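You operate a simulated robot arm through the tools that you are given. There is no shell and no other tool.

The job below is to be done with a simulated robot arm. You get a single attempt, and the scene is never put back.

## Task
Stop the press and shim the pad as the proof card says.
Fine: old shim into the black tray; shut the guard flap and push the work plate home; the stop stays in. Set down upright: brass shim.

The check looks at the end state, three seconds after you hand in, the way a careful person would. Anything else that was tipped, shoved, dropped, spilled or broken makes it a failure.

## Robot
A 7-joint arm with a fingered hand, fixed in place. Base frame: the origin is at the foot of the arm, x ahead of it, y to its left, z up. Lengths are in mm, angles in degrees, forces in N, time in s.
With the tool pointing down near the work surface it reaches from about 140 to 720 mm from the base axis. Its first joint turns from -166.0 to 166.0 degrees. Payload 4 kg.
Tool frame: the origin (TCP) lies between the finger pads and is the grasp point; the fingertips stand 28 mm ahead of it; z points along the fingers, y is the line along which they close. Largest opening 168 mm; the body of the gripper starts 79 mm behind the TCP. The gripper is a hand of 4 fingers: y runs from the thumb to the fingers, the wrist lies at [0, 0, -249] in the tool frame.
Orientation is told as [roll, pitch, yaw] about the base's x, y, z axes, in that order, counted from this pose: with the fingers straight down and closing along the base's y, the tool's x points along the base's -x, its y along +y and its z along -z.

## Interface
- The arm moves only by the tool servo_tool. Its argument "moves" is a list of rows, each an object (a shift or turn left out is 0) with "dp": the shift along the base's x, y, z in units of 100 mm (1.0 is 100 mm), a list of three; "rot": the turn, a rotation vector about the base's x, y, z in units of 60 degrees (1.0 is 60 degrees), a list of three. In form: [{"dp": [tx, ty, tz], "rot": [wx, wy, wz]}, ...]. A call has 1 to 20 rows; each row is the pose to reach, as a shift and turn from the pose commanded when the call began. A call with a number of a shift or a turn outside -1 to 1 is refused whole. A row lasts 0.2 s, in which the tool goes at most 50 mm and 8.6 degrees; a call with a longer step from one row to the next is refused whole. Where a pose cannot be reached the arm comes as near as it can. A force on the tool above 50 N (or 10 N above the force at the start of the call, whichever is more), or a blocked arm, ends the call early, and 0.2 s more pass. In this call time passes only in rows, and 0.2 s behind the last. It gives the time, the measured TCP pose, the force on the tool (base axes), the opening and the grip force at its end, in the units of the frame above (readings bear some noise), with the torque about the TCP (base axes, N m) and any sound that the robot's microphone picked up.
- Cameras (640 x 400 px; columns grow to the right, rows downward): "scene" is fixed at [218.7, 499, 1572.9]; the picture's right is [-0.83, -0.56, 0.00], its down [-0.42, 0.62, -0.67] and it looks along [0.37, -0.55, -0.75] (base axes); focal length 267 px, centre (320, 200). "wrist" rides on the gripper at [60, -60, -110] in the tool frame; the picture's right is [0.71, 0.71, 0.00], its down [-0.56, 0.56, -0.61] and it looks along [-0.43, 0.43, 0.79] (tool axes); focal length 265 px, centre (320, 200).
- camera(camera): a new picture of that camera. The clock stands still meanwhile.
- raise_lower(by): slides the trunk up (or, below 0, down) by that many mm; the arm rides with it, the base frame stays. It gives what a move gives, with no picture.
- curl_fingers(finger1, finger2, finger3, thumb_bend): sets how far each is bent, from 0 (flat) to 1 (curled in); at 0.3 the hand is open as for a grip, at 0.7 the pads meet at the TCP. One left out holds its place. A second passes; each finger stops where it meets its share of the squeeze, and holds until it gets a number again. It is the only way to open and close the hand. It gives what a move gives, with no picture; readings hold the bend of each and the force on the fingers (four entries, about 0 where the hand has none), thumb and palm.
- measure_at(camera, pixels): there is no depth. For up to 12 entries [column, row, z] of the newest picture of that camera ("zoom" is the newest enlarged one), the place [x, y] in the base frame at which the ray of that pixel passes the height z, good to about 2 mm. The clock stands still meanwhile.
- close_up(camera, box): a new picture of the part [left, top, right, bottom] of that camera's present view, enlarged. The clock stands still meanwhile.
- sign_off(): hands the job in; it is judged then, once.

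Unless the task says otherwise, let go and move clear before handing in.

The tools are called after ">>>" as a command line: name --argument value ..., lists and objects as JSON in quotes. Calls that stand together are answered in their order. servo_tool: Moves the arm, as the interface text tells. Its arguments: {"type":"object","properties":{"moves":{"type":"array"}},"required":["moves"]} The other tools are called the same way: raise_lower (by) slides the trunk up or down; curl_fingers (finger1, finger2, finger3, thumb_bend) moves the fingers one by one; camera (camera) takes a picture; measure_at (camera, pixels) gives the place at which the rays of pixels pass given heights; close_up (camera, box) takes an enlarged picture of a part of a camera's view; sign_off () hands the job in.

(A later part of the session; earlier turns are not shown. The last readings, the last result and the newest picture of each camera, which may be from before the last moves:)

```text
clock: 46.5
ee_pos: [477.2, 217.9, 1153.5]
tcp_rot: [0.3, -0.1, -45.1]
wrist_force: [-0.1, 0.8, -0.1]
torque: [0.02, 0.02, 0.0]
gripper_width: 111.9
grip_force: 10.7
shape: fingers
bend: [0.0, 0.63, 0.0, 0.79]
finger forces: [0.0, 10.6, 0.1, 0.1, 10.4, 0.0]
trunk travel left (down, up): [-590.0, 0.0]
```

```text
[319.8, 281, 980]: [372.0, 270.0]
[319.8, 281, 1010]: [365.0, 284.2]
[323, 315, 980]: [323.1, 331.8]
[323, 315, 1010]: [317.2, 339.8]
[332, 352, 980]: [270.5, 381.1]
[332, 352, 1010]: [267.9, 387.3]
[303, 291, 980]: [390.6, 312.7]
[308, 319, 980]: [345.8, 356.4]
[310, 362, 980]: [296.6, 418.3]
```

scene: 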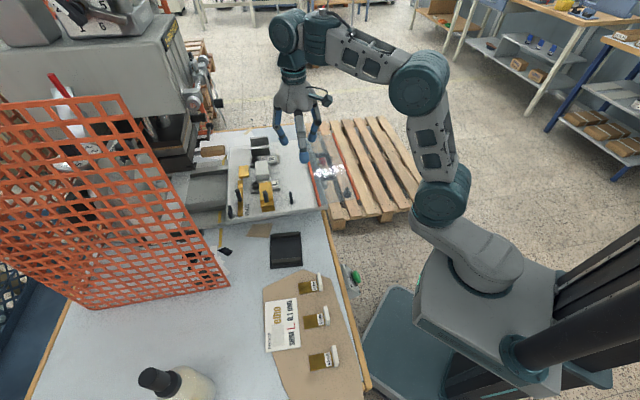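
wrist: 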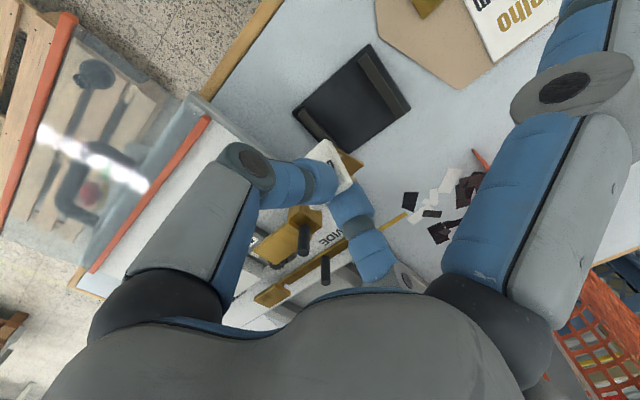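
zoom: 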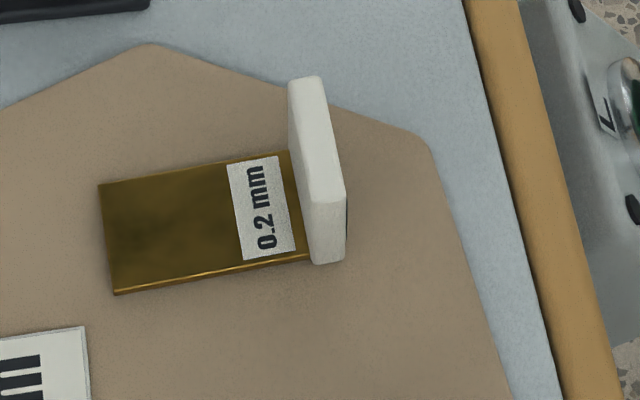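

The 0.2 shim's tab is near the other side finger's path too. I'll curl both side fingers partway now, at height, and check where their tips end up.

>>> curl_fingers --finger1 0.42 --finger3 0.42

>>> camera --camera "wrist"

>>> close_up --camera "scene" --box '[240, 160, 350, 280]'

```text
clock: 47.5
ee_pos: [477.3, 216.8, 1152.7]
tcp_rot: [0.2, -0.1, -45.0]
wrist_force: [0.7, -0.9, -0.3]
torque: [0.01, -0.02, 0.02]
gripper_width: 54.9
grip_force: 10.5
shape: fingers
bend: [0.42, 0.63, 0.42, 0.79]
finger forces: [0.1, 10.6, 0.0, 0.0, 10.4, 0.0]
trunk travel left (down, up): [-590.0, 0.0]
```

```text
taken
```

wrist: 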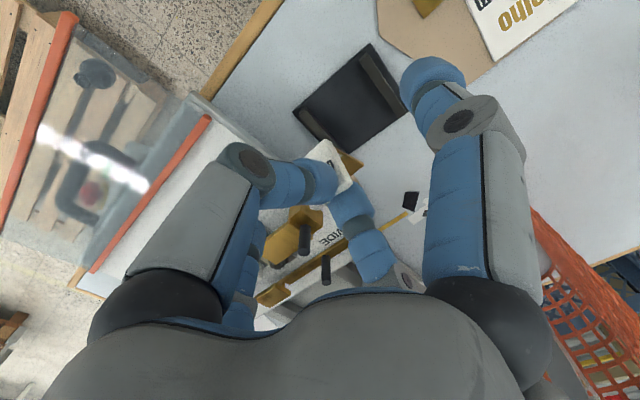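

```text
3.33 times, centred on (295, 220) of scene
```

zoom: 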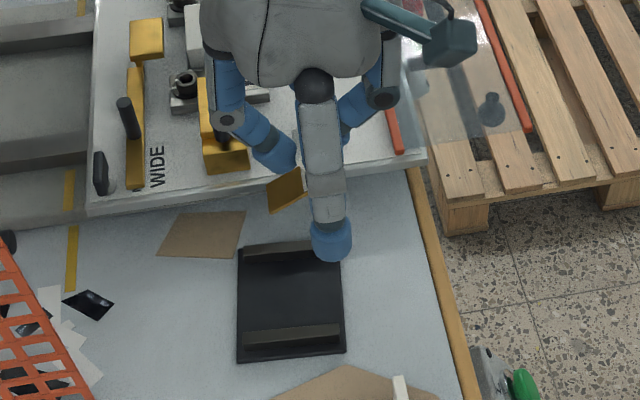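

The side fingertip sits about 76 mm from the axis at this bend; I'll bring both in slightly more, tilt the hand about 28° so the shim levels out, and look again.

>>> curl_fingers --finger1 0.46 --finger3 0.46

>>> servo_tool --moves '[{"dp": [-0.05, 0.01, -0.05], "rot": [0.0825, -0.0825, 0]}, {"dp": [-0.1, 0.02, -0.1], "rot": [0.165, -0.165, 0]}, {"dp": [-0.15, 0.03, -0.2], "rot": [0.2475, -0.2475, 0]}, {"dp": [-0.205, 0.038, -0.3], "rot": [0.33, -0.33, 0]}]'

>>> camera --camera "wrist"

>>> close_up --camera "scene" --box '[250, 190, 330, 270]'

```text
clock: 48.5
ee_pos: [477.5, 217.5, 1152.7]
tcp_rot: [0.2, -0.1, -45.2]
wrist_force: [0.3, 0.4, -0.7]
torque: [-0.01, 0.0, -0.01]
gripper_width: 47.1
grip_force: 10.6
shape: fingers
bend: [0.46, 0.63, 0.46, 0.79]
finger forces: [0.0, 10.5, 0.1, 0.0, 10.3, 0.0]
trunk travel left (down, up): [-590.0, 0.0]
```

```text
clock: 49.5
ee_pos: [458.2, 220.5, 1123.8]
tcp_rot: [28.3, 0.0, -45.1]
wrist_force: [0.8, -0.4, -0.3]
torque: [0.01, 0.01, 0.0]
gripper_width: 47.7
grip_force: 11.2
shape: fingers
bend: [0.46, 0.63, 0.46, 0.79]
finger forces: [0.0, 10.9, 0.1, 0.0, 10.9, 0.1]
trunk travel left (down, up): [-590.0, 0.0]
```

```text
taken
```

wrist: 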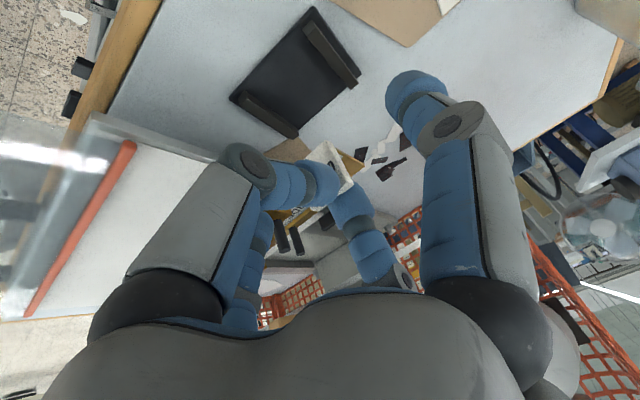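

```text
5.00 times, centred on (290, 230) of scene
```

zoom: 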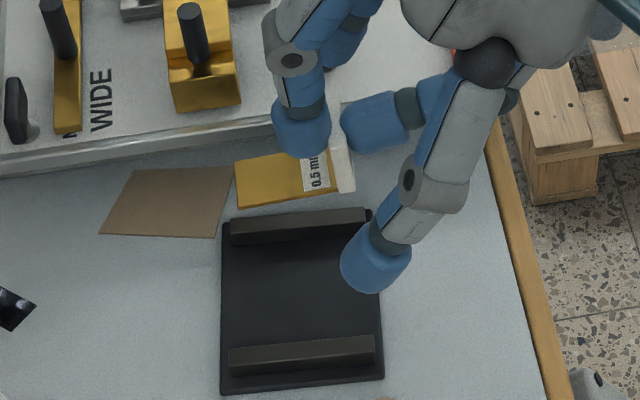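

The shim is now level in the grip (zoom: brass at (285,180), tab at (345,165)), roughly over the tray. I'll descend most of the way and check.

>>> servo_tool --moves '[{"dp": [0, 0, -0.2]}, {"dp": [0, 0, -0.4]}, {"dp": [0, 0, -0.6]}, {"dp": [0, 0, -0.8]}]'

>>> camera --camera "wrist"

>>> close_up --camera "scene" --box '[250, 190, 330, 280]'

```text
clock: 50.5
ee_pos: [458.2, 220.3, 1044.8]
tcp_rot: [28.2, -0.1, -45.2]
wrist_force: [-0.5, 0.0, -0.9]
torque: [-0.02, 0.0, 0.02]
gripper_width: 47.4
grip_force: 11.4
shape: fingers
bend: [0.46, 0.63, 0.46, 0.8]
finger forces: [0.1, 11.2, 0.0, 0.0, 11.0, 0.1]
trunk travel left (down, up): [-590.0, 0.0]
```

```text
taken
```

wrist: 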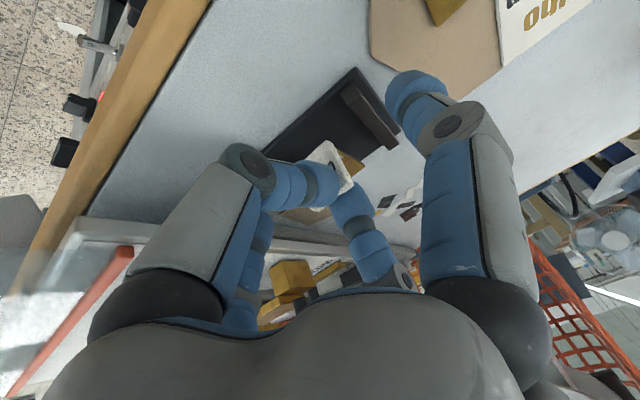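

```text
4.44 times, centred on (290, 235) of scene
```

zoom: 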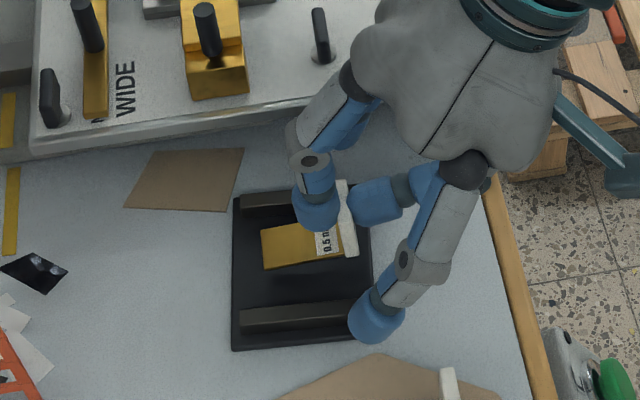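

The shim is over the tray interior between the two ridges (zoom brass (300,245)). I'll lower slowly until it touches down.

>>> servo_tool --moves '[{"dp": [0, 0, -0.08]}, {"dp": [0, 0, -0.14]}, {"dp": [0, 0, -0.17]}]'

>>> servo_tool --moves '[{"dp": [0, 0, -0.02]}, {"dp": [0, 0, -0.03]}]'

>>> close_up --camera "scene" --box '[260, 210, 320, 270]'

```text
clock: 51.3
ee_pos: [457.7, 220.5, 1027.2]
tcp_rot: [28.2, -0.1, -45.1]
wrist_force: [-0.2, -0.4, -0.1]
torque: [0.01, -0.06, -0.01]
gripper_width: 47.5
grip_force: 11.0
shape: fingers
bend: [0.46, 0.63, 0.46, 0.8]
finger forces: [0.0, 10.8, 0.0, 0.1, 10.9, 0.0]
trunk travel left (down, up): [-590.0, 0.0]
```

```text
clock: 51.9
ee_pos: [459.4, 220.0, 1024.0]
tcp_rot: [28.4, 0.1, -45.2]
wrist_force: [-2.9, -0.1, 4.3]
torque: [0.07, -0.05, 0.03]
gripper_width: 47.5
grip_force: 11.9
shape: fingers
bend: [0.46, 0.63, 0.46, 0.8]
finger forces: [0.0, 10.6, 0.1, 0.0, 12.4, 0.0]
trunk travel left (down, up): [-590.0, 0.0]
```

```text
6.67 times, centred on (290, 240) of scene
```

zoom: 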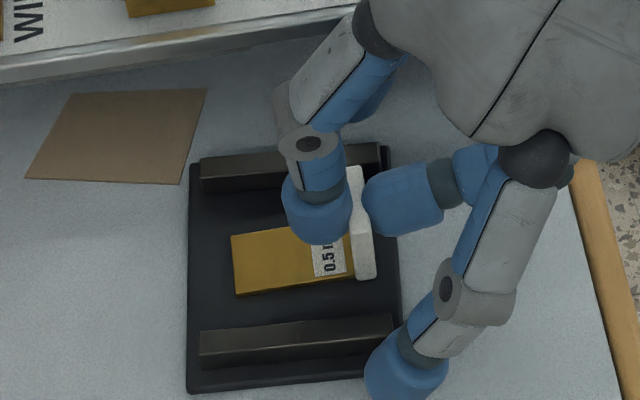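

The shim has touched down in the tray (force +4 N up) lying flat with its tab upright. I'll open the thumb and finger to let go.

>>> curl_fingers --finger2 0.57 --thumb_bend 0.68

>>> close_up --camera "scene" --box '[260, 210, 320, 270]'

```text
clock: 52.9
ee_pos: [458.9, 219.0, 1024.0]
tcp_rot: [28.1, 0.0, -45.2]
wrist_force: [-0.7, -0.7, 0.0]
torque: [-0.02, -0.03, -0.03]
gripper_width: 46.8
grip_force: 0.0
shape: fingers
bend: [0.46, 0.56, 0.46, 0.68]
finger forces: [0.0, 0.1, 0.0, 0.0, 0.0, 0.1]
trunk travel left (down, up): [-590.0, 0.0]
```

```text
6.67 times, centred on (290, 240) of scene
```

zoom: 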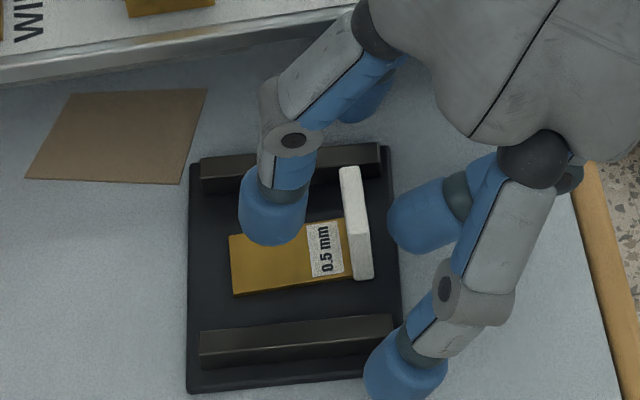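

The old shim stands upright in the black tray, free of the fingers. I'll lift straight up and clear.

>>> servo_tool --moves '[{"dp": [0, 0, 0.15]}, {"dp": [0, 0, 0.35]}, {"dp": [0, 0, 0.6]}, {"dp": [0, 0, 0.85]}]'

>>> servo_tool --moves '[{"dp": [-0.1, 0.05, 0.05], "rot": [-0.0825, 0.0825, 0]}, {"dp": [-0.2, 0.1, 0.1], "rot": [-0.165, 0.165, 0]}, {"dp": [-0.3, 0.15, 0.1], "rot": [-0.2475, 0.2475, 0]}, {"dp": [-0.4, 0.2, 0.1], "rot": [-0.33, 0.33, 0]}]'

>>> camera --camera "wrist"

>>> camera --camera "scene"

```text
clock: 53.9
ee_pos: [456.4, 219.7, 1108.3]
tcp_rot: [28.2, 0.1, -45.1]
wrist_force: [-0.5, 1.0, 1.2]
torque: [0.0, -0.03, -0.01]
gripper_width: 47.0
grip_force: 0.1
shape: fingers
bend: [0.46, 0.56, 0.46, 0.68]
finger forces: [0.0, 0.0, 0.0, 0.0, 0.0, 0.1]
trunk travel left (down, up): [-590.0, 0.0]
```

```text
clock: 54.9
ee_pos: [418.2, 239.8, 1118.7]
tcp_rot: [0.1, -0.1, -45.1]
wrist_force: [1.5, -0.4, -0.1]
torque: [0.0, 0.01, -0.01]
gripper_width: 46.9
grip_force: 0.2
shape: fingers
bend: [0.46, 0.56, 0.46, 0.68]
finger forces: [0.1, 0.0, 0.1, 0.1, 0.1, 0.0]
trunk travel left (down, up): [-590.0, 0.0]
```

```text
taken
```

wrist: 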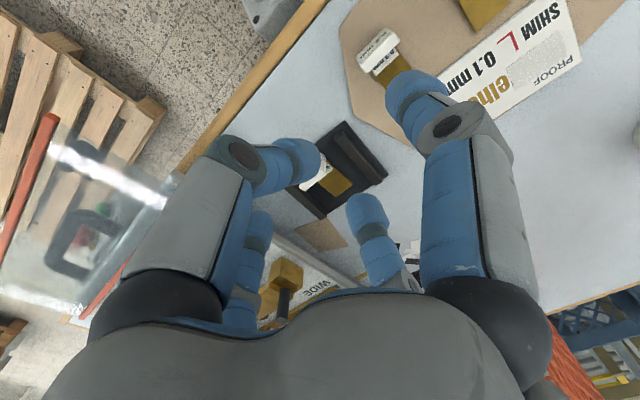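

```text
taken
```

scene: 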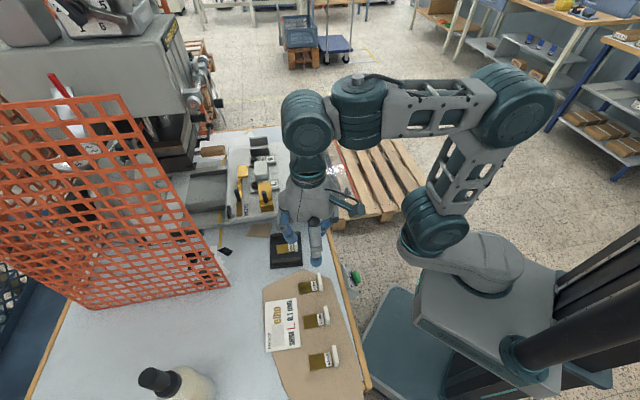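

The old shim sits upright in the tray. Now I'll measure the 0.1 mm spare shim (middle one) precisely, first from the scene camera.

>>> close_up --camera "scene" --box '[295, 300, 345, 335]'

>>> measure_at --camera "scene" --pixels '[[317, 280, 981], [318.5, 290.8, 981], [297.8, 283.5, 981], [299.5, 294.3, 981]]'

```text
11.43 times, centred on (320, 318) of scene
```

zoom: 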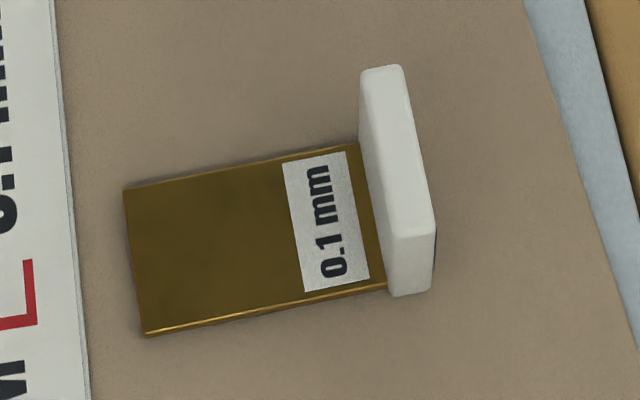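

```text
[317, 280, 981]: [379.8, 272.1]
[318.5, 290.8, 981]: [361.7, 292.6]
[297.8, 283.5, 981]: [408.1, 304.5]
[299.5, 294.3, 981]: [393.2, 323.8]
```

I'll measure the 0.1 shim's brass corners and tab.

>>> measure_at --camera "scene" --pixels '[[302.8, 317.1, 982], [323.3, 313.0, 982], [325.7, 325.7, 982], [304.9, 329.8, 982], [326.8, 313.5, 1012], [323.5, 306.4, 1012], [327.3, 306.3, 1012], [330.1, 319.9, 1012], [326.3, 321.3, 1012], [326.6, 326.4, 979], [329.6, 325.7, 979]]'

>>> servo_tool --moves '[{"dp": [-0.2, 0.2, 0.1]}, {"dp": [-0.45, 0.45, 0.15]}, {"dp": [-0.7, 0.7, 0.2]}, {"dp": [-0.95, 0.9, 0.2]}]'

>>> camera --camera "wrist"

```text
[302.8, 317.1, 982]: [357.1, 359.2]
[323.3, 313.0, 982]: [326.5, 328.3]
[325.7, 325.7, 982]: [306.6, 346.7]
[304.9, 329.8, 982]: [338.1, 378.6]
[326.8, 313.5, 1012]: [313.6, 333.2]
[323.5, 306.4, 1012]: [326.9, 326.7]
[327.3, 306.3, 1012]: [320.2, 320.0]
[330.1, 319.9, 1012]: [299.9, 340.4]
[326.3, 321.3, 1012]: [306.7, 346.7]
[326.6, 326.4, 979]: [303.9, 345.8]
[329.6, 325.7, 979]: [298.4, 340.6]
```

```text
clock: 55.9
ee_pos: [324.4, 331.1, 1140.7]
tcp_rot: [0.2, -0.1, -45.3]
wrist_force: [-0.3, 0.2, -1.2]
torque: [0.01, -0.04, 0.04]
gripper_width: 46.8
grip_force: 0.0
shape: fingers
bend: [0.46, 0.56, 0.46, 0.68]
finger forces: [0.1, 0.1, 0.0, 0.1, 0.0, 0.1]
trunk travel left (down, up): [-590.0, 0.0]
```

```text
taken
```

wrist: 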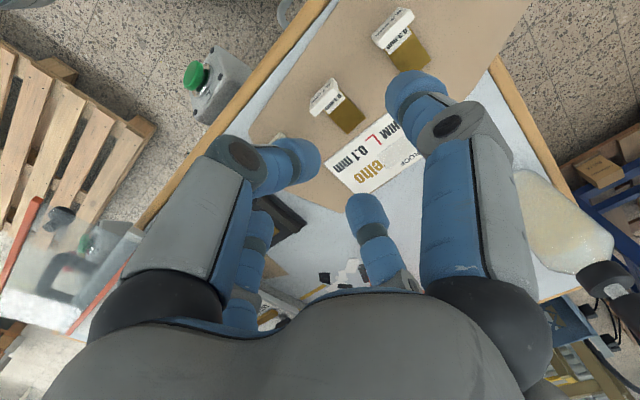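

From the scene camera the 0.1 shim's tab top is centred at about (313.4,333.5) and exactly aligned at 45°. I'll cross-check with the wrist camera, where it's at (333,97).

>>> close_up --camera "wrist" --box '[290, 60, 400, 150]'

```text
4.44 times, centred on (345, 105) of wrist
```

zoom: 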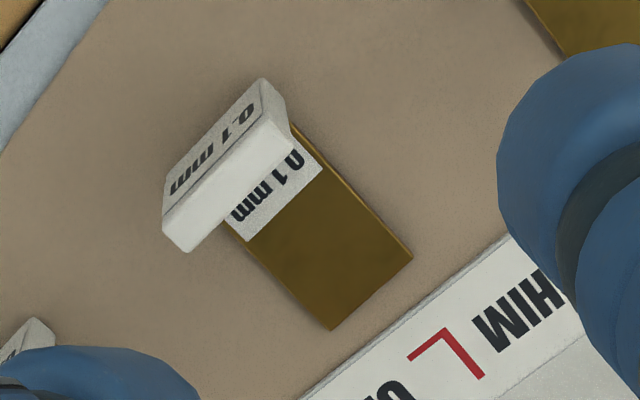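

The tab reads "0.1 mm" on its front as well. I'll measure its top corners in this view.

>>> measure_at --camera "wrist" --pixels '[[324.3, 100.5, 1012], [309.4, 109, 1012], [315, 116.7, 1012], [338.9, 92.2, 1012], [335, 83.6, 1012], [365.9, 112.6, 982], [347.7, 134.3, 982], [340, 88, 982]]'

```text
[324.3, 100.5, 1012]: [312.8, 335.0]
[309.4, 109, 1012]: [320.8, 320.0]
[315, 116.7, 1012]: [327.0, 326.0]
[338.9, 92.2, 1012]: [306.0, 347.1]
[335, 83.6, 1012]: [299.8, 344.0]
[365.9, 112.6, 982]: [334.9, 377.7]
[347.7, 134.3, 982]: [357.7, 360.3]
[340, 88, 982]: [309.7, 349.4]
```

Both cameras agree the 0.1 shim's tab top is centred at (313.4,334) with top z≈1012. I'll flatten the side fingers so they pass over the neighbouring shims, open the pinch, and descend over it in stages.

>>> curl_fingers --finger1 0 --finger2 0.58 --finger3 0 --thumb_bend 0.58

>>> servo_tool --moves '[{"dp": [-0.06, 0.01, -0.1]}, {"dp": [-0.11, 0.029, -0.25]}, {"dp": [-0.11, 0.029, -0.45]}, {"dp": [-0.11, 0.029, -0.65]}]'

>>> camera --camera "wrist"

>>> close_up --camera "wrist" --box '[240, 100, 400, 240]'

>>> close_up --camera "scene" --box '[270, 250, 370, 370]'

```text
clock: 56.9
ee_pos: [324.2, 331.0, 1139.8]
tcp_rot: [0.2, -0.1, -45.2]
wrist_force: [-0.3, -1.0, -0.3]
torque: [0.0, -0.02, -0.01]
gripper_width: 118.9
grip_force: 0.1
shape: fingers
bend: [0.0, 0.57, 0.0, 0.57]
finger forces: [0.0, 0.0, 0.1, 0.0, 0.1, 0.0]
trunk travel left (down, up): [-590.0, 0.0]
```

```text
clock: 57.9
ee_pos: [312.2, 335.4, 1075.2]
tcp_rot: [0.2, -0.1, -45.0]
wrist_force: [-0.2, 0.5, 0.8]
torque: [0.0, -0.02, -0.02]
gripper_width: 119.2
grip_force: 0.0
shape: fingers
bend: [0.0, 0.57, 0.0, 0.57]
finger forces: [0.1, 0.0, 0.0, 0.0, 0.0, 0.0]
trunk travel left (down, up): [-590.0, 0.0]
```

```text
taken
```

wrist: 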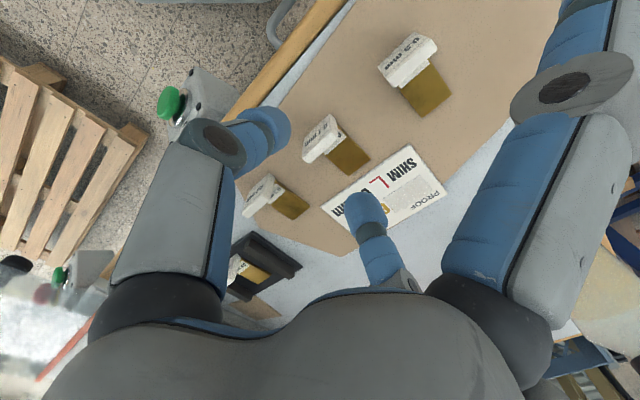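

```text
2.86 times, centred on (320, 170) of wrist
```

zoom: 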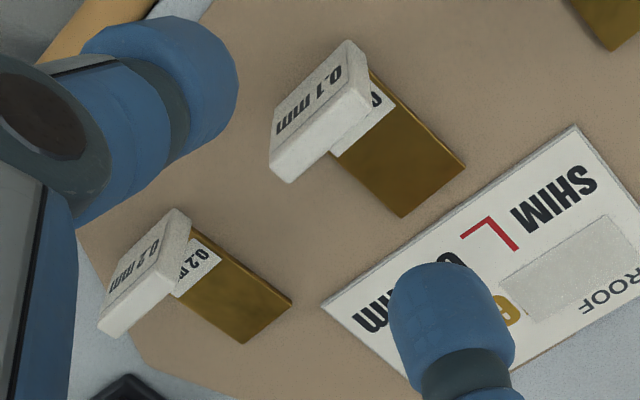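

```text
3.33 times, centred on (320, 310) of scene
```

zoom: 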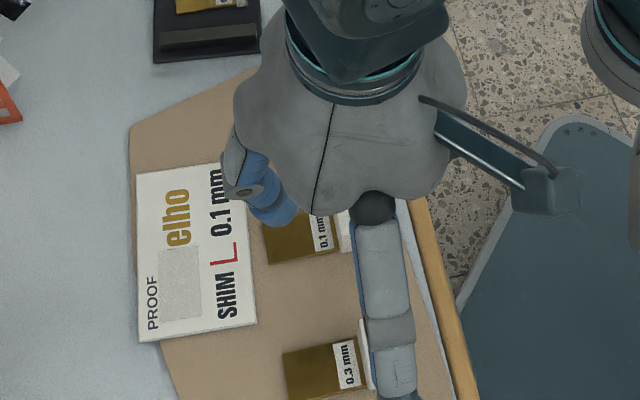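

The shim tab lies right on the tool axis (wrist (321,146)), with thumb and finger straddling it and side fingers well above the neighbours. I'll descend to z≈1032.

>>> servo_tool --moves '[{"dp": [0.005, 0, -0.12]}, {"dp": [0.008, -0.01, -0.24]}, {"dp": [0.008, -0.01, -0.36]}, {"dp": [0.008, -0.01, -0.43]}]'

>>> close_up --camera "wrist" --box '[240, 100, 400, 240]'

>>> camera --camera "scene"

```text
clock: 58.9
ee_pos: [314.6, 332.0, 1030.9]
tcp_rot: [0.1, -0.1, -45.2]
wrist_force: [0.7, 0.8, -0.5]
torque: [0.02, -0.02, -0.04]
gripper_width: 119.2
grip_force: 0.1
shape: fingers
bend: [0.0, 0.57, 0.0, 0.57]
finger forces: [0.1, 0.0, 0.0, 0.1, 0.1, 0.0]
trunk travel left (down, up): [-590.0, 0.0]
```

```text
2.86 times, centred on (320, 170) of wrist
```

zoom: 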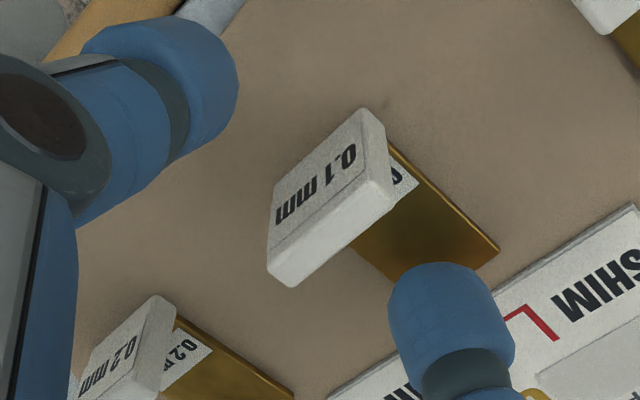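

```text
taken
```

scene: 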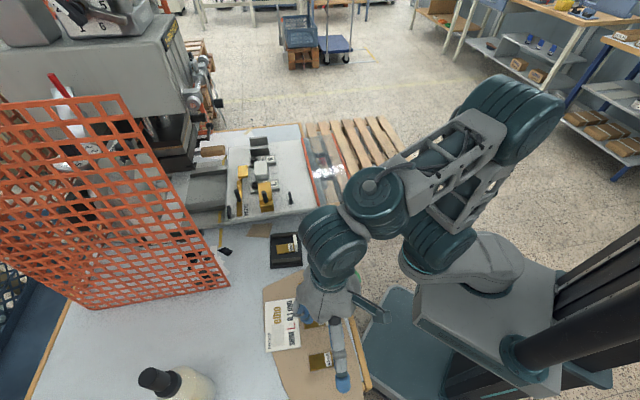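

The tab is centred to within about 3 mm. I'll nudge 2 mm and close in balanced steps, keeping the squeeze moderate this time so the grip stays centred.

>>> servo_tool --moves '[{"dp": [-0.01, 0.022, 0.01]}]'

>>> curl_fingers --finger2 0.65 --thumb_bend 0.65

>>> curl_fingers --finger2 0.73 --thumb_bend 0.73

>>> close_up --camera "wrist" --box '[240, 100, 400, 240]'

```text
clock: 59.3
ee_pos: [313.3, 334.3, 1032.5]
tcp_rot: [0.2, -0.1, -45.1]
wrist_force: [-0.1, 0.5, -0.2]
torque: [0.01, -0.01, 0.02]
gripper_width: 119.4
grip_force: 0.1
shape: fingers
bend: [0.0, 0.57, 0.0, 0.57]
finger forces: [0.0, 0.0, 0.1, 0.0, 0.1, 0.0]
trunk travel left (down, up): [-590.0, 0.0]
```

```text
clock: 60.3
ee_pos: [313.2, 335.1, 1031.5]
tcp_rot: [0.2, -0.2, -45.1]
wrist_force: [-0.4, -0.6, -0.4]
torque: [0.05, 0.0, -0.01]
gripper_width: 114.8
grip_force: 0.0
shape: fingers
bend: [0.0, 0.65, 0.0, 0.65]
finger forces: [0.0, 0.0, 0.0, 0.0, 0.1, 0.0]
trunk travel left (down, up): [-590.0, 0.0]
```

```text
clock: 61.3
ee_pos: [313.1, 335.1, 1031.3]
tcp_rot: [0.2, -0.1, -45.1]
wrist_force: [-0.1, -0.4, 0.2]
torque: [0.01, -0.01, 0.01]
gripper_width: 113.0
grip_force: 5.2
shape: fingers
bend: [0.0, 0.71, 0.0, 0.69]
finger forces: [0.0, 5.3, 0.0, 0.1, 5.3, 0.1]
trunk travel left (down, up): [-590.0, 0.0]
```

```text
2.86 times, centred on (320, 170) of wrist
```

zoom: 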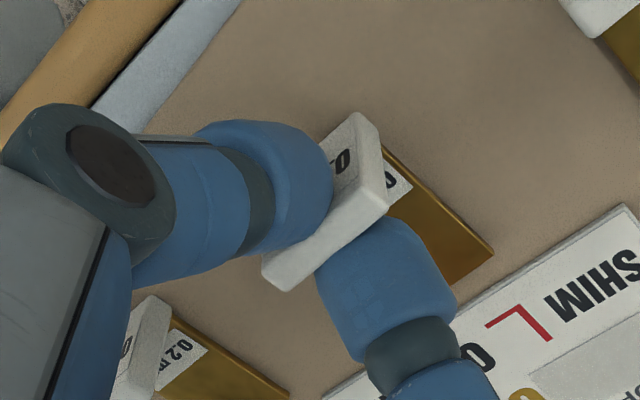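

Thumb and finger hold the tab at a balanced 5.3 N each. I'll lift slightly and check that it stays level.

>>> servo_tool --moves '[{"dp": [0, 0, 0.05]}, {"dp": [0, 0, 0.12]}, {"dp": [0, 0, 0.2]}, {"dp": [0, 0, 0.3]}]'

>>> camera --camera "scene"

>>> close_up --camera "wrist" --box '[240, 100, 420, 260]'

>>> close_up --camera "scene" --box '[280, 270, 360, 370]'

```text
clock: 62.3
ee_pos: [313.5, 334.3, 1064.3]
tcp_rot: [0.3, 0.0, -45.0]
wrist_force: [0.5, -0.8, -0.2]
torque: [0.0, -0.01, 0.0]
gripper_width: 113.5
grip_force: 5.4
shape: fingers
bend: [0.0, 0.71, 0.0, 0.69]
finger forces: [0.0, 5.3, 0.0, 0.0, 5.2, 0.1]
trunk travel left (down, up): [-590.0, 0.0]
```

```text
taken
```

scene: 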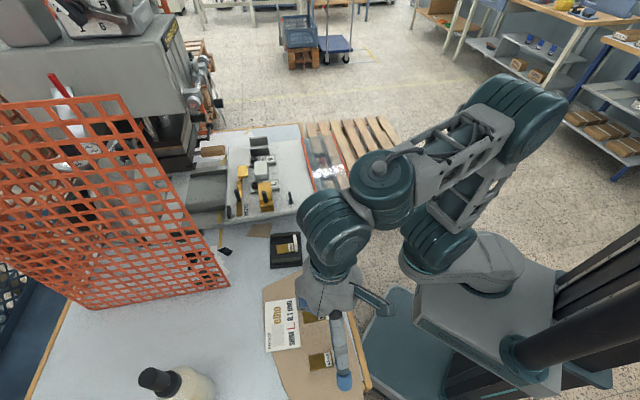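

```text
2.50 times, centred on (330, 180) of wrist
```

zoom: 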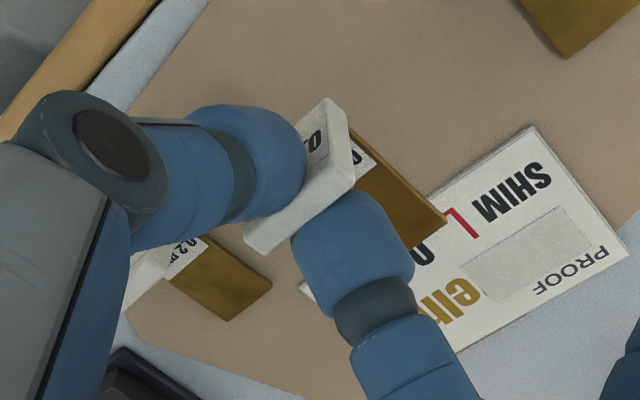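

```text
4.00 times, centred on (320, 320) of scene
```

zoom: 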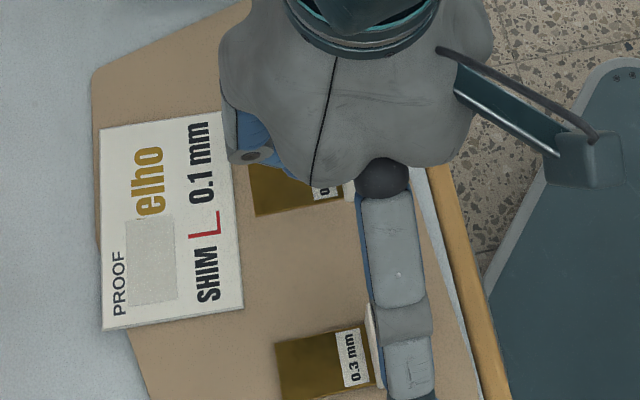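

The shim is held level with stable finger bends. I'll lift it and carry it along the front of the plate to a spot in front of the L slot.

>>> servo_tool --moves '[{"dp": [0, 0, 0.25]}, {"dp": [0, 0, 0.5]}, {"dp": [0.1, -0.1, 0.75]}, {"dp": [0.25, -0.28, 0.85]}]'

>>> servo_tool --moves '[{"dp": [0.23, -0.25, 0]}, {"dp": [0.46, -0.5, 0]}, {"dp": [0.69, -0.75, 0]}, {"dp": [0.92, -1.0, 0]}]'

>>> servo_tool --moves '[{"dp": [0.23, -0.25, 0]}, {"dp": [0.46, -0.5, 0]}, {"dp": [0.69, -0.75, 0]}, {"dp": [0.92, -1.0, 0]}]'

>>> servo_tool --moves '[{"dp": [0.2, -0.23, 0]}, {"dp": [0.4, -0.46, 0]}]'

>>> camera --camera "wrist"

>>> close_up --camera "scene" --box '[240, 130, 340, 230]'

```text
clock: 63.3
ee_pos: [337.5, 306.6, 1146.2]
tcp_rot: [0.2, 0.0, -45.1]
wrist_force: [-0.8, 0.6, 0.2]
torque: [0.01, 0.03, 0.01]
gripper_width: 113.2
grip_force: 5.1
shape: fingers
bend: [0.0, 0.71, 0.0, 0.69]
finger forces: [0.0, 5.3, 0.1, 0.1, 5.1, 0.0]
trunk travel left (down, up): [-590.0, 0.0]
```

```text
clock: 64.3
ee_pos: [429.2, 205.6, 1148.8]
tcp_rot: [0.2, -0.1, -45.0]
wrist_force: [-0.2, 0.4, -0.3]
torque: [0.01, -0.02, 0.0]
gripper_width: 113.4
grip_force: 5.1
shape: fingers
bend: [0.0, 0.71, 0.0, 0.69]
finger forces: [0.0, 5.1, 0.0, 0.1, 5.2, 0.0]
trunk travel left (down, up): [-590.0, 0.0]
```

```text
clock: 65.3
ee_pos: [520.8, 105.5, 1146.8]
tcp_rot: [0.2, -0.2, -45.1]
wrist_force: [0.0, 0.3, -0.8]
torque: [0.01, 0.02, -0.03]
gripper_width: 113.1
grip_force: 5.6
shape: fingers
bend: [0.0, 0.71, 0.0, 0.7]
finger forces: [0.0, 5.2, 0.0, 0.0, 5.2, 0.0]
trunk travel left (down, up): [-590.0, 0.0]
```

```text
clock: 65.9
ee_pos: [562.4, 59.0, 1145.8]
tcp_rot: [0.2, 0.0, -45.1]
wrist_force: [0.8, -0.2, 0.2]
torque: [0.0, 0.03, 0.01]
gripper_width: 113.1
grip_force: 4.7
shape: fingers
bend: [0.0, 0.71, 0.0, 0.7]
finger forces: [0.0, 5.1, 0.0, 0.0, 5.1, 0.1]
trunk travel left (down, up): [-590.0, 0.0]
```

```text
taken
```

wrist: 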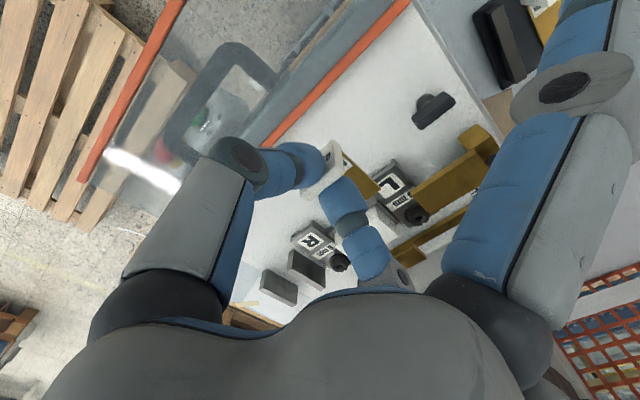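

```text
4.00 times, centred on (290, 180) of scene
```

zoom: 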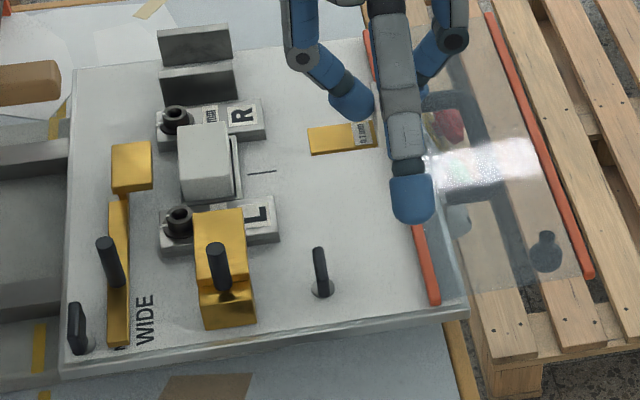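

The shim is level in front of L. I'll lower to about z 1095 and inspect the alignment with the L slot.

>>> servo_tool --moves '[{"dp": [0, 0, -0.2]}, {"dp": [0, 0, -0.4]}, {"dp": [0, 0, -0.52]}]'

>>> camera --camera "wrist"

>>> close_up --camera "wrist" --box '[290, 110, 450, 240]'

>>> close_up --camera "scene" --box '[255, 150, 315, 210]'

```text
clock: 66.7
ee_pos: [564.1, 59.8, 1092.3]
tcp_rot: [0.2, -0.1, -45.1]
wrist_force: [0.1, -0.3, -0.7]
torque: [0.02, -0.03, -0.01]
gripper_width: 113.1
grip_force: 4.8
shape: fingers
bend: [0.0, 0.71, 0.0, 0.7]
finger forces: [0.0, 5.0, 0.0, 0.0, 5.0, 0.0]
trunk travel left (down, up): [-590.0, 0.0]
```

```text
taken
```

wrist: 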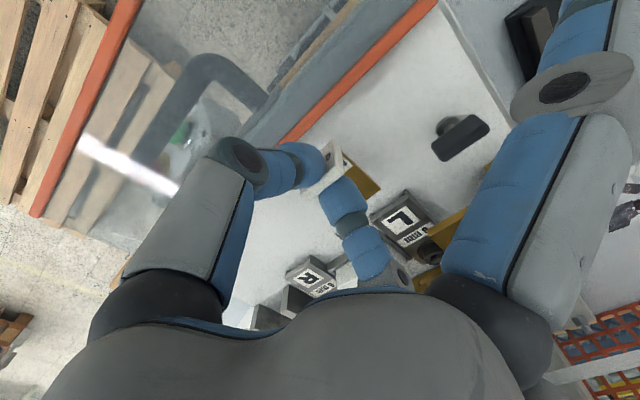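

```text
3.08 times, centred on (370, 175) of wrist
```

zoom: 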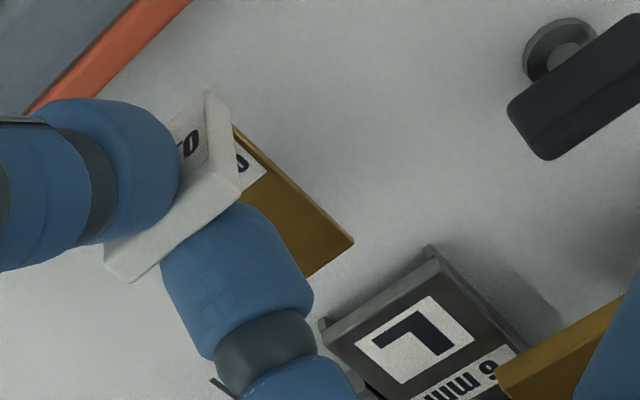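

```text
6.67 times, centred on (285, 180) of scene
```

zoom: 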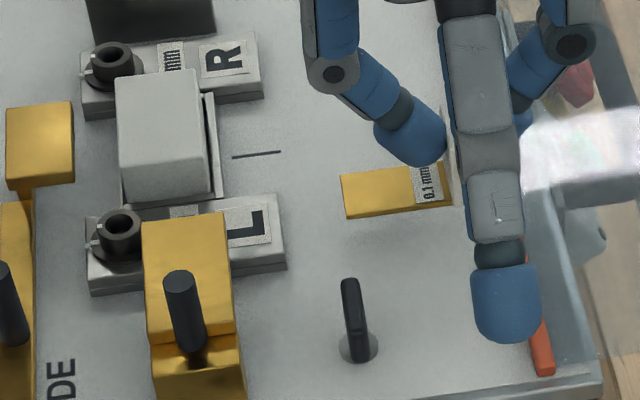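

I'll measure the shim's brass corner and the L block's front corners in this same picture to get the lateral offset.

>>> measure_at --camera "wrist" --pixels '[[380.7, 188, 1041], [408.3, 195.1, 1039], [372.3, 222.1, 1039], [345.2, 151, 1041], [336.6, 142.6, 1073], [406.4, 190.3, 1030], [371, 214.6, 1030]]'

>>> close_up --camera "wrist" --box '[355, 175, 445, 250]'

```text
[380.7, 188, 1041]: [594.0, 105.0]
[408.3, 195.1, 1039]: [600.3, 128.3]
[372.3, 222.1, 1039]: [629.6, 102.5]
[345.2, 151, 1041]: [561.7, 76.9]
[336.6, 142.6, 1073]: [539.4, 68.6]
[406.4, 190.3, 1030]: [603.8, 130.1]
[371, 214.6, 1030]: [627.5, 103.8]
```

```text
5.33 times, centred on (400, 212) of wrist
```

zoom: 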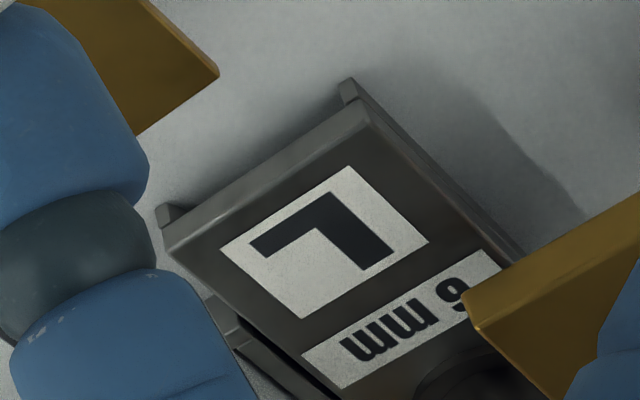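

I'll measure the slot's side-wall tips more exactly from this enlargement.

>>> measure_at --camera "zoom" --pixels '[[193, 207, 1030], [341, 97, 1030], [158, 206, 1030], [354, 78, 1030], [166, 240, 1036], [360, 102, 1036], [176, 255, 1039], [372, 125, 1039], [219, 73, 1041], [135, 133, 1041], [220, 248, 1039], [350, 166, 1039]]'

```text
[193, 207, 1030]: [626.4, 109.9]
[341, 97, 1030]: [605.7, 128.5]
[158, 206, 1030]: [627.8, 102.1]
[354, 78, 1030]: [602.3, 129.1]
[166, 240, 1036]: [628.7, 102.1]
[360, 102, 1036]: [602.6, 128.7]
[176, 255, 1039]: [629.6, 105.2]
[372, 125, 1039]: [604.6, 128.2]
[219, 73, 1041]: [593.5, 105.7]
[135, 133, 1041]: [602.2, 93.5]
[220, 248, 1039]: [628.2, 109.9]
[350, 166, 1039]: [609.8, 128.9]
```

The wall tips put the L slot centre near u=353.4, and the shim's brass centre near u=358, so a small sideways shift is needed. I'll cross-check with the scene camera.

>>> close_up --camera "scene" --box '[265, 165, 305, 200]'

```text
11.43 times, centred on (285, 182) of scene
```

zoom: 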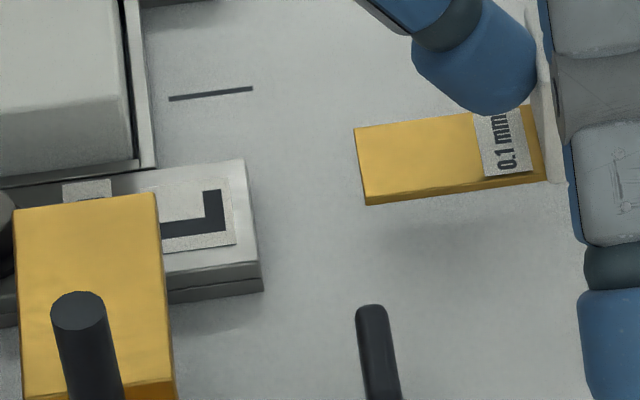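

I'll measure brass and block corners in this enlargement.

>>> measure_at --camera "zoom" --pixels '[[356, 128, 1042], [365, 194, 1042], [366, 205, 1039], [543, 180, 1042], [243, 160, 1039], [257, 262, 1039], [228, 166, 1039], [237, 243, 1039], [252, 88, 1025], [170, 98, 1025], [262, 292, 1025]]'

```text
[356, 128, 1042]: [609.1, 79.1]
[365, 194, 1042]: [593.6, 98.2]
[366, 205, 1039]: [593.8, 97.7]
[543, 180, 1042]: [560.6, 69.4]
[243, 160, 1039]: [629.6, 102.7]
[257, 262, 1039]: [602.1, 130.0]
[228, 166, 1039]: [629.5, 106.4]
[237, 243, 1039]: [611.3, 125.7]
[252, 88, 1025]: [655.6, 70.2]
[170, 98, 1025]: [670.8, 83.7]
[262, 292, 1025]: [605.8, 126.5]
```

Reconciling both cameras, the brass is level but sits about 8 mm higher than I assumed (z≈1047), with its centre near u=355 versus the slot's 353.3. I'll lower until it just touches the plate in front of the slot, so that both can be compared at the same height.

>>> servo_tool --moves '[{"dp": [-0.01, 0.01, -0.06]}, {"dp": [-0.01, 0.01, -0.12]}, {"dp": [-0.01, 0.01, -0.15]}]'

>>> servo_tool --moves '[{"dp": [0, 0, -0.01]}, {"dp": [0, 0, -0.02]}]'

>>> servo_tool --moves '[{"dp": [0, 0, -0.01]}, {"dp": [0, 0, -0.02]}]'

```text
clock: 67.5
ee_pos: [561.0, 60.7, 1078.9]
tcp_rot: [0.1, -0.1, -45.1]
wrist_force: [-0.5, -0.3, -0.3]
torque: [0.0, 0.01, 0.01]
gripper_width: 113.0
grip_force: 5.1
shape: fingers
bend: [0.0, 0.71, 0.0, 0.7]
finger forces: [0.0, 5.0, 0.0, 0.1, 5.0, 0.1]
trunk travel left (down, up): [-590.0, 0.0]
```

```text
clock: 68.1
ee_pos: [562.1, 60.9, 1076.8]
tcp_rot: [0.2, -0.1, -45.2]
wrist_force: [0.4, -0.8, -0.5]
torque: [-0.01, -0.01, 0.0]
gripper_width: 113.4
grip_force: 5.3
shape: fingers
bend: [0.0, 0.71, 0.0, 0.7]
finger forces: [0.0, 5.1, 0.0, 0.0, 5.1, 0.1]
trunk travel left (down, up): [-590.0, 0.0]
```

```text
clock: 68.7
ee_pos: [561.3, 60.7, 1076.0]
tcp_rot: [0.2, -0.1, -45.1]
wrist_force: [0.2, 0.5, 1.7]
torque: [0.01, 0.02, 0.01]
gripper_width: 113.4
grip_force: 4.8
shape: fingers
bend: [0.0, 0.71, 0.0, 0.7]
finger forces: [0.0, 5.6, 0.1, 0.0, 5.5, 0.0]
trunk travel left (down, up): [-590.0, 0.0]
```

Light contact is felt at TCP z≈1076, so the shim is on the plate. I'll compare the brass edge with the slot walls at this common height.

>>> close_up --camera "wrist" --box '[310, 120, 450, 245]'

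>>> close_up --camera "scene" --box '[265, 165, 305, 200]'

```text
3.20 times, centred on (380, 182) of wrist
```

zoom: 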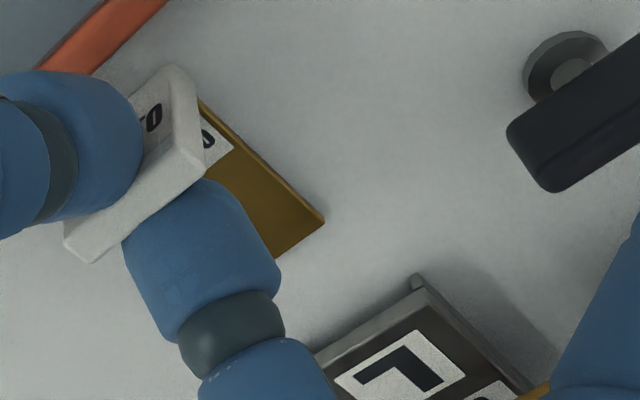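

```text
11.43 times, centred on (285, 182) of scene
```

zoom: 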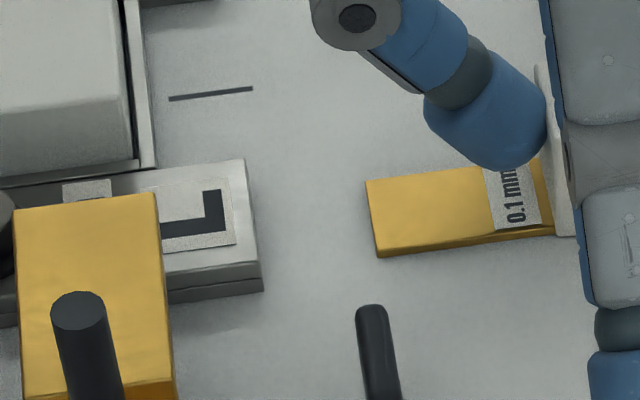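

I'll quantify the sideways offset with measurements at plate level.

>>> measure_at --camera "zoom" --pixels '[[378, 257, 1025.5], [262, 292, 1025.5], [366, 182, 1029], [377, 248, 1029], [243, 160, 1039], [257, 262, 1039], [555, 237, 1025.5], [556, 226, 1029]]'

>>> camera --camera "wrist"

>>> measure_at --camera "wrist" --pixels '[[381.6, 188.3, 1029], [342.5, 150.8, 1029], [409.7, 210.1, 1035], [408.8, 206.5, 1031]]'

```text
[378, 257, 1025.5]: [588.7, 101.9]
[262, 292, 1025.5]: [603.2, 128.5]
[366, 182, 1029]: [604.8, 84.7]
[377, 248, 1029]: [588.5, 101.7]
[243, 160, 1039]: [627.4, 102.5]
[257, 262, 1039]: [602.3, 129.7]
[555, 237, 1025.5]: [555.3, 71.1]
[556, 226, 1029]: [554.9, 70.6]
```

```text
taken
```

wrist: 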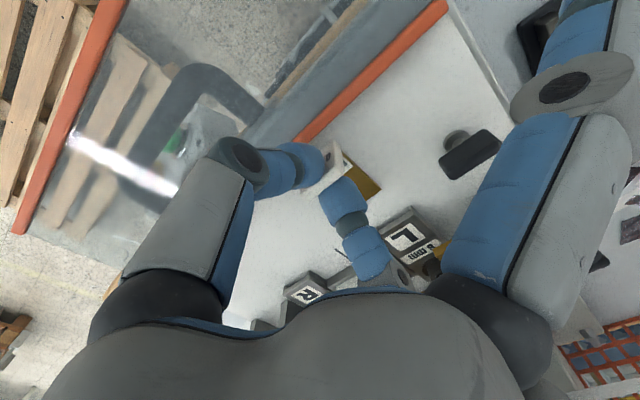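

```text
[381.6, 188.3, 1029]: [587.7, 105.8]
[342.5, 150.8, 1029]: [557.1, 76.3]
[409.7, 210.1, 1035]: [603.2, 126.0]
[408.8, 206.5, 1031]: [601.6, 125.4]
```

The two views only agree if the brass is still about 4 mm above the plate, in which case it is nearly centred on the slot. I'll lower in 1 mm steps until contact is unmistakable.

>>> servo_tool --moves '[{"dp": [0, 0, -0.01]}, {"dp": [0, 0, -0.02]}]'

>>> servo_tool --moves '[{"dp": [0, 0, -0.01]}, {"dp": [0, 0, -0.015]}]'

>>> close_up --camera "scene" --box '[265, 165, 305, 200]'

```text
clock: 69.3
ee_pos: [561.0, 61.2, 1074.8]
tcp_rot: [0.3, -0.1, -45.1]
wrist_force: [-0.6, -0.7, 7.5]
torque: [-0.02, 0.02, 0.04]
gripper_width: 112.6
grip_force: 7.7
shape: fingers
bend: [0.0, 0.71, 0.0, 0.71]
finger forces: [0.1, 7.0, 0.0, 0.0, 8.2, 0.0]
trunk travel left (down, up): [-590.0, 0.0]
```

```text
clock: 69.9
ee_pos: [560.3, 60.0, 1075.0]
tcp_rot: [0.3, 0.0, -45.2]
wrist_force: [1.0, -0.6, 11.5]
torque: [0.02, -0.02, -0.02]
gripper_width: 113.2
grip_force: 8.5
shape: fingers
bend: [0.0, 0.72, 0.0, 0.71]
finger forces: [0.1, 8.2, 0.0, 0.0, 8.3, 0.0]
trunk travel left (down, up): [-590.0, 0.0]
```

```text
11.43 times, centred on (285, 182) of scene
```

zoom: 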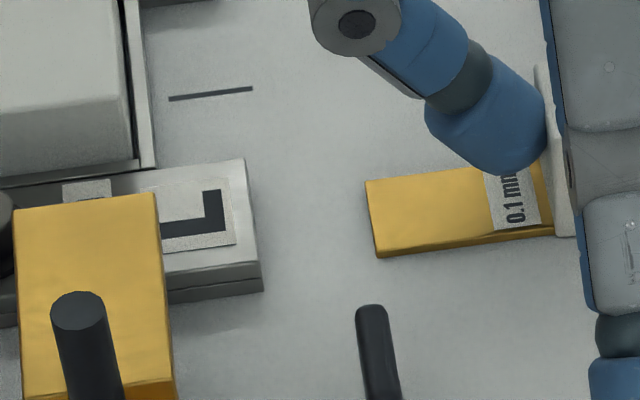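

The contact force rose to 11 N without the brass moving, so it's resting on the plate; the measuring noise is about 2 mm per reading. I'll ease off the pressure slightly and average repeated readings of the key points.

>>> servo_tool --moves '[{"dp": [0, 0, 0.01]}, {"dp": [0, 0, 0.025]}]'

>>> close_up --camera "scene" --box '[265, 165, 305, 200]'

>>> measure_at --camera "zoom" --pixels '[[378, 257, 1029], [378, 257, 1029], [378, 257, 1029], [378, 257, 1029], [262, 292, 1029], [262, 292, 1029], [262, 292, 1029], [262, 292, 1029], [257, 262, 1039], [257, 262, 1039], [243, 160, 1039], [243, 160, 1039]]'

>>> close_up --camera "wrist" --box '[340, 140, 430, 230]'

```text
clock: 70.5
ee_pos: [561.5, 61.6, 1075.5]
tcp_rot: [0.1, 0.0, -45.2]
wrist_force: [-0.1, -0.4, 0.1]
torque: [-0.02, -0.01, 0.01]
gripper_width: 112.9
grip_force: 5.9
shape: fingers
bend: [0.0, 0.71, 0.0, 0.71]
finger forces: [0.1, 5.7, 0.0, 0.1, 5.9, 0.0]
trunk travel left (down, up): [-590.0, 0.0]
```

```text
11.43 times, centred on (285, 182) of scene
```

zoom: 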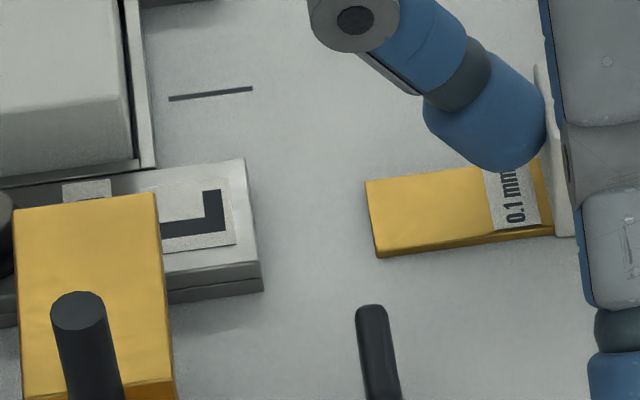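

```text
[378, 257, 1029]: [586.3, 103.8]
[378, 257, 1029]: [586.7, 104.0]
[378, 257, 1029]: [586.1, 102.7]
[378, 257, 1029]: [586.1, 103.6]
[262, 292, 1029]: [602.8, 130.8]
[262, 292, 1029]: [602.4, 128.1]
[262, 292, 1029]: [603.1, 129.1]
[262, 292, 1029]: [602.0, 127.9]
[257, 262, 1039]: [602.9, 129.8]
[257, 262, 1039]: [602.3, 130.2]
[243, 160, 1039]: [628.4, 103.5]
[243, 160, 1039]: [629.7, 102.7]
```

```text
4.44 times, centred on (385, 185) of wrist
```

zoom: 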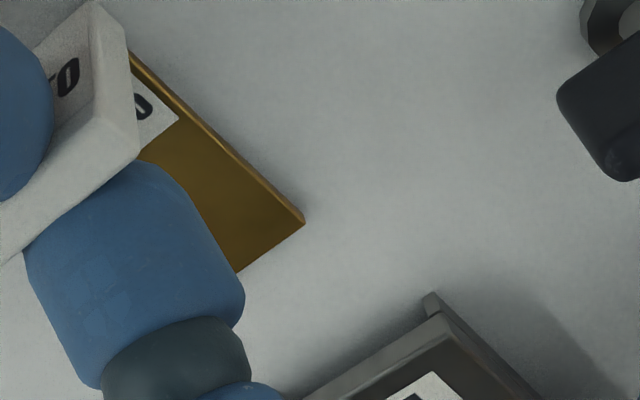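

I'll average the same points in the wrist enlargement.

>>> measure_at --camera "zoom" --pixels '[[303, 219, 1032], [303, 219, 1032], [303, 219, 1032], [303, 219, 1032], [438, 293, 1034], [438, 293, 1034], [438, 293, 1034], [438, 293, 1034], [424, 298, 1034], [424, 298, 1034], [453, 313, 1039], [453, 313, 1039]]'

>>> measure_at --camera "zoom" --pixels '[[131, 57, 1032], [131, 57, 1032], [131, 57, 1032], [131, 57, 1032], [239, 270, 1032], [239, 270, 1032], [424, 310, 1029], [424, 310, 1029], [500, 352, 1034], [500, 352, 1034]]'

```text
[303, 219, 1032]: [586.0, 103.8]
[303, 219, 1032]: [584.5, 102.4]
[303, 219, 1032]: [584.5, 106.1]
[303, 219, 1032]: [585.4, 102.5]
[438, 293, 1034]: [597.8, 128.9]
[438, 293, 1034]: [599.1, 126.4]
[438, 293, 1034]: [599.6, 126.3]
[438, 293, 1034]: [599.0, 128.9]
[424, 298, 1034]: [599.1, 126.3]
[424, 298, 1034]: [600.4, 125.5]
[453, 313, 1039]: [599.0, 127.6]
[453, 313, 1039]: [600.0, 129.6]
```

```text
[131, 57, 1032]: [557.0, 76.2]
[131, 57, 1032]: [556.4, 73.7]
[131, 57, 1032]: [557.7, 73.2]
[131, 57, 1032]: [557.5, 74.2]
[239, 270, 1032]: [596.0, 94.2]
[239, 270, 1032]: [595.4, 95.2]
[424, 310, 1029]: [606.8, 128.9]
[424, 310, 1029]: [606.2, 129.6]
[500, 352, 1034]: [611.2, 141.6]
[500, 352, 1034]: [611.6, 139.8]
```

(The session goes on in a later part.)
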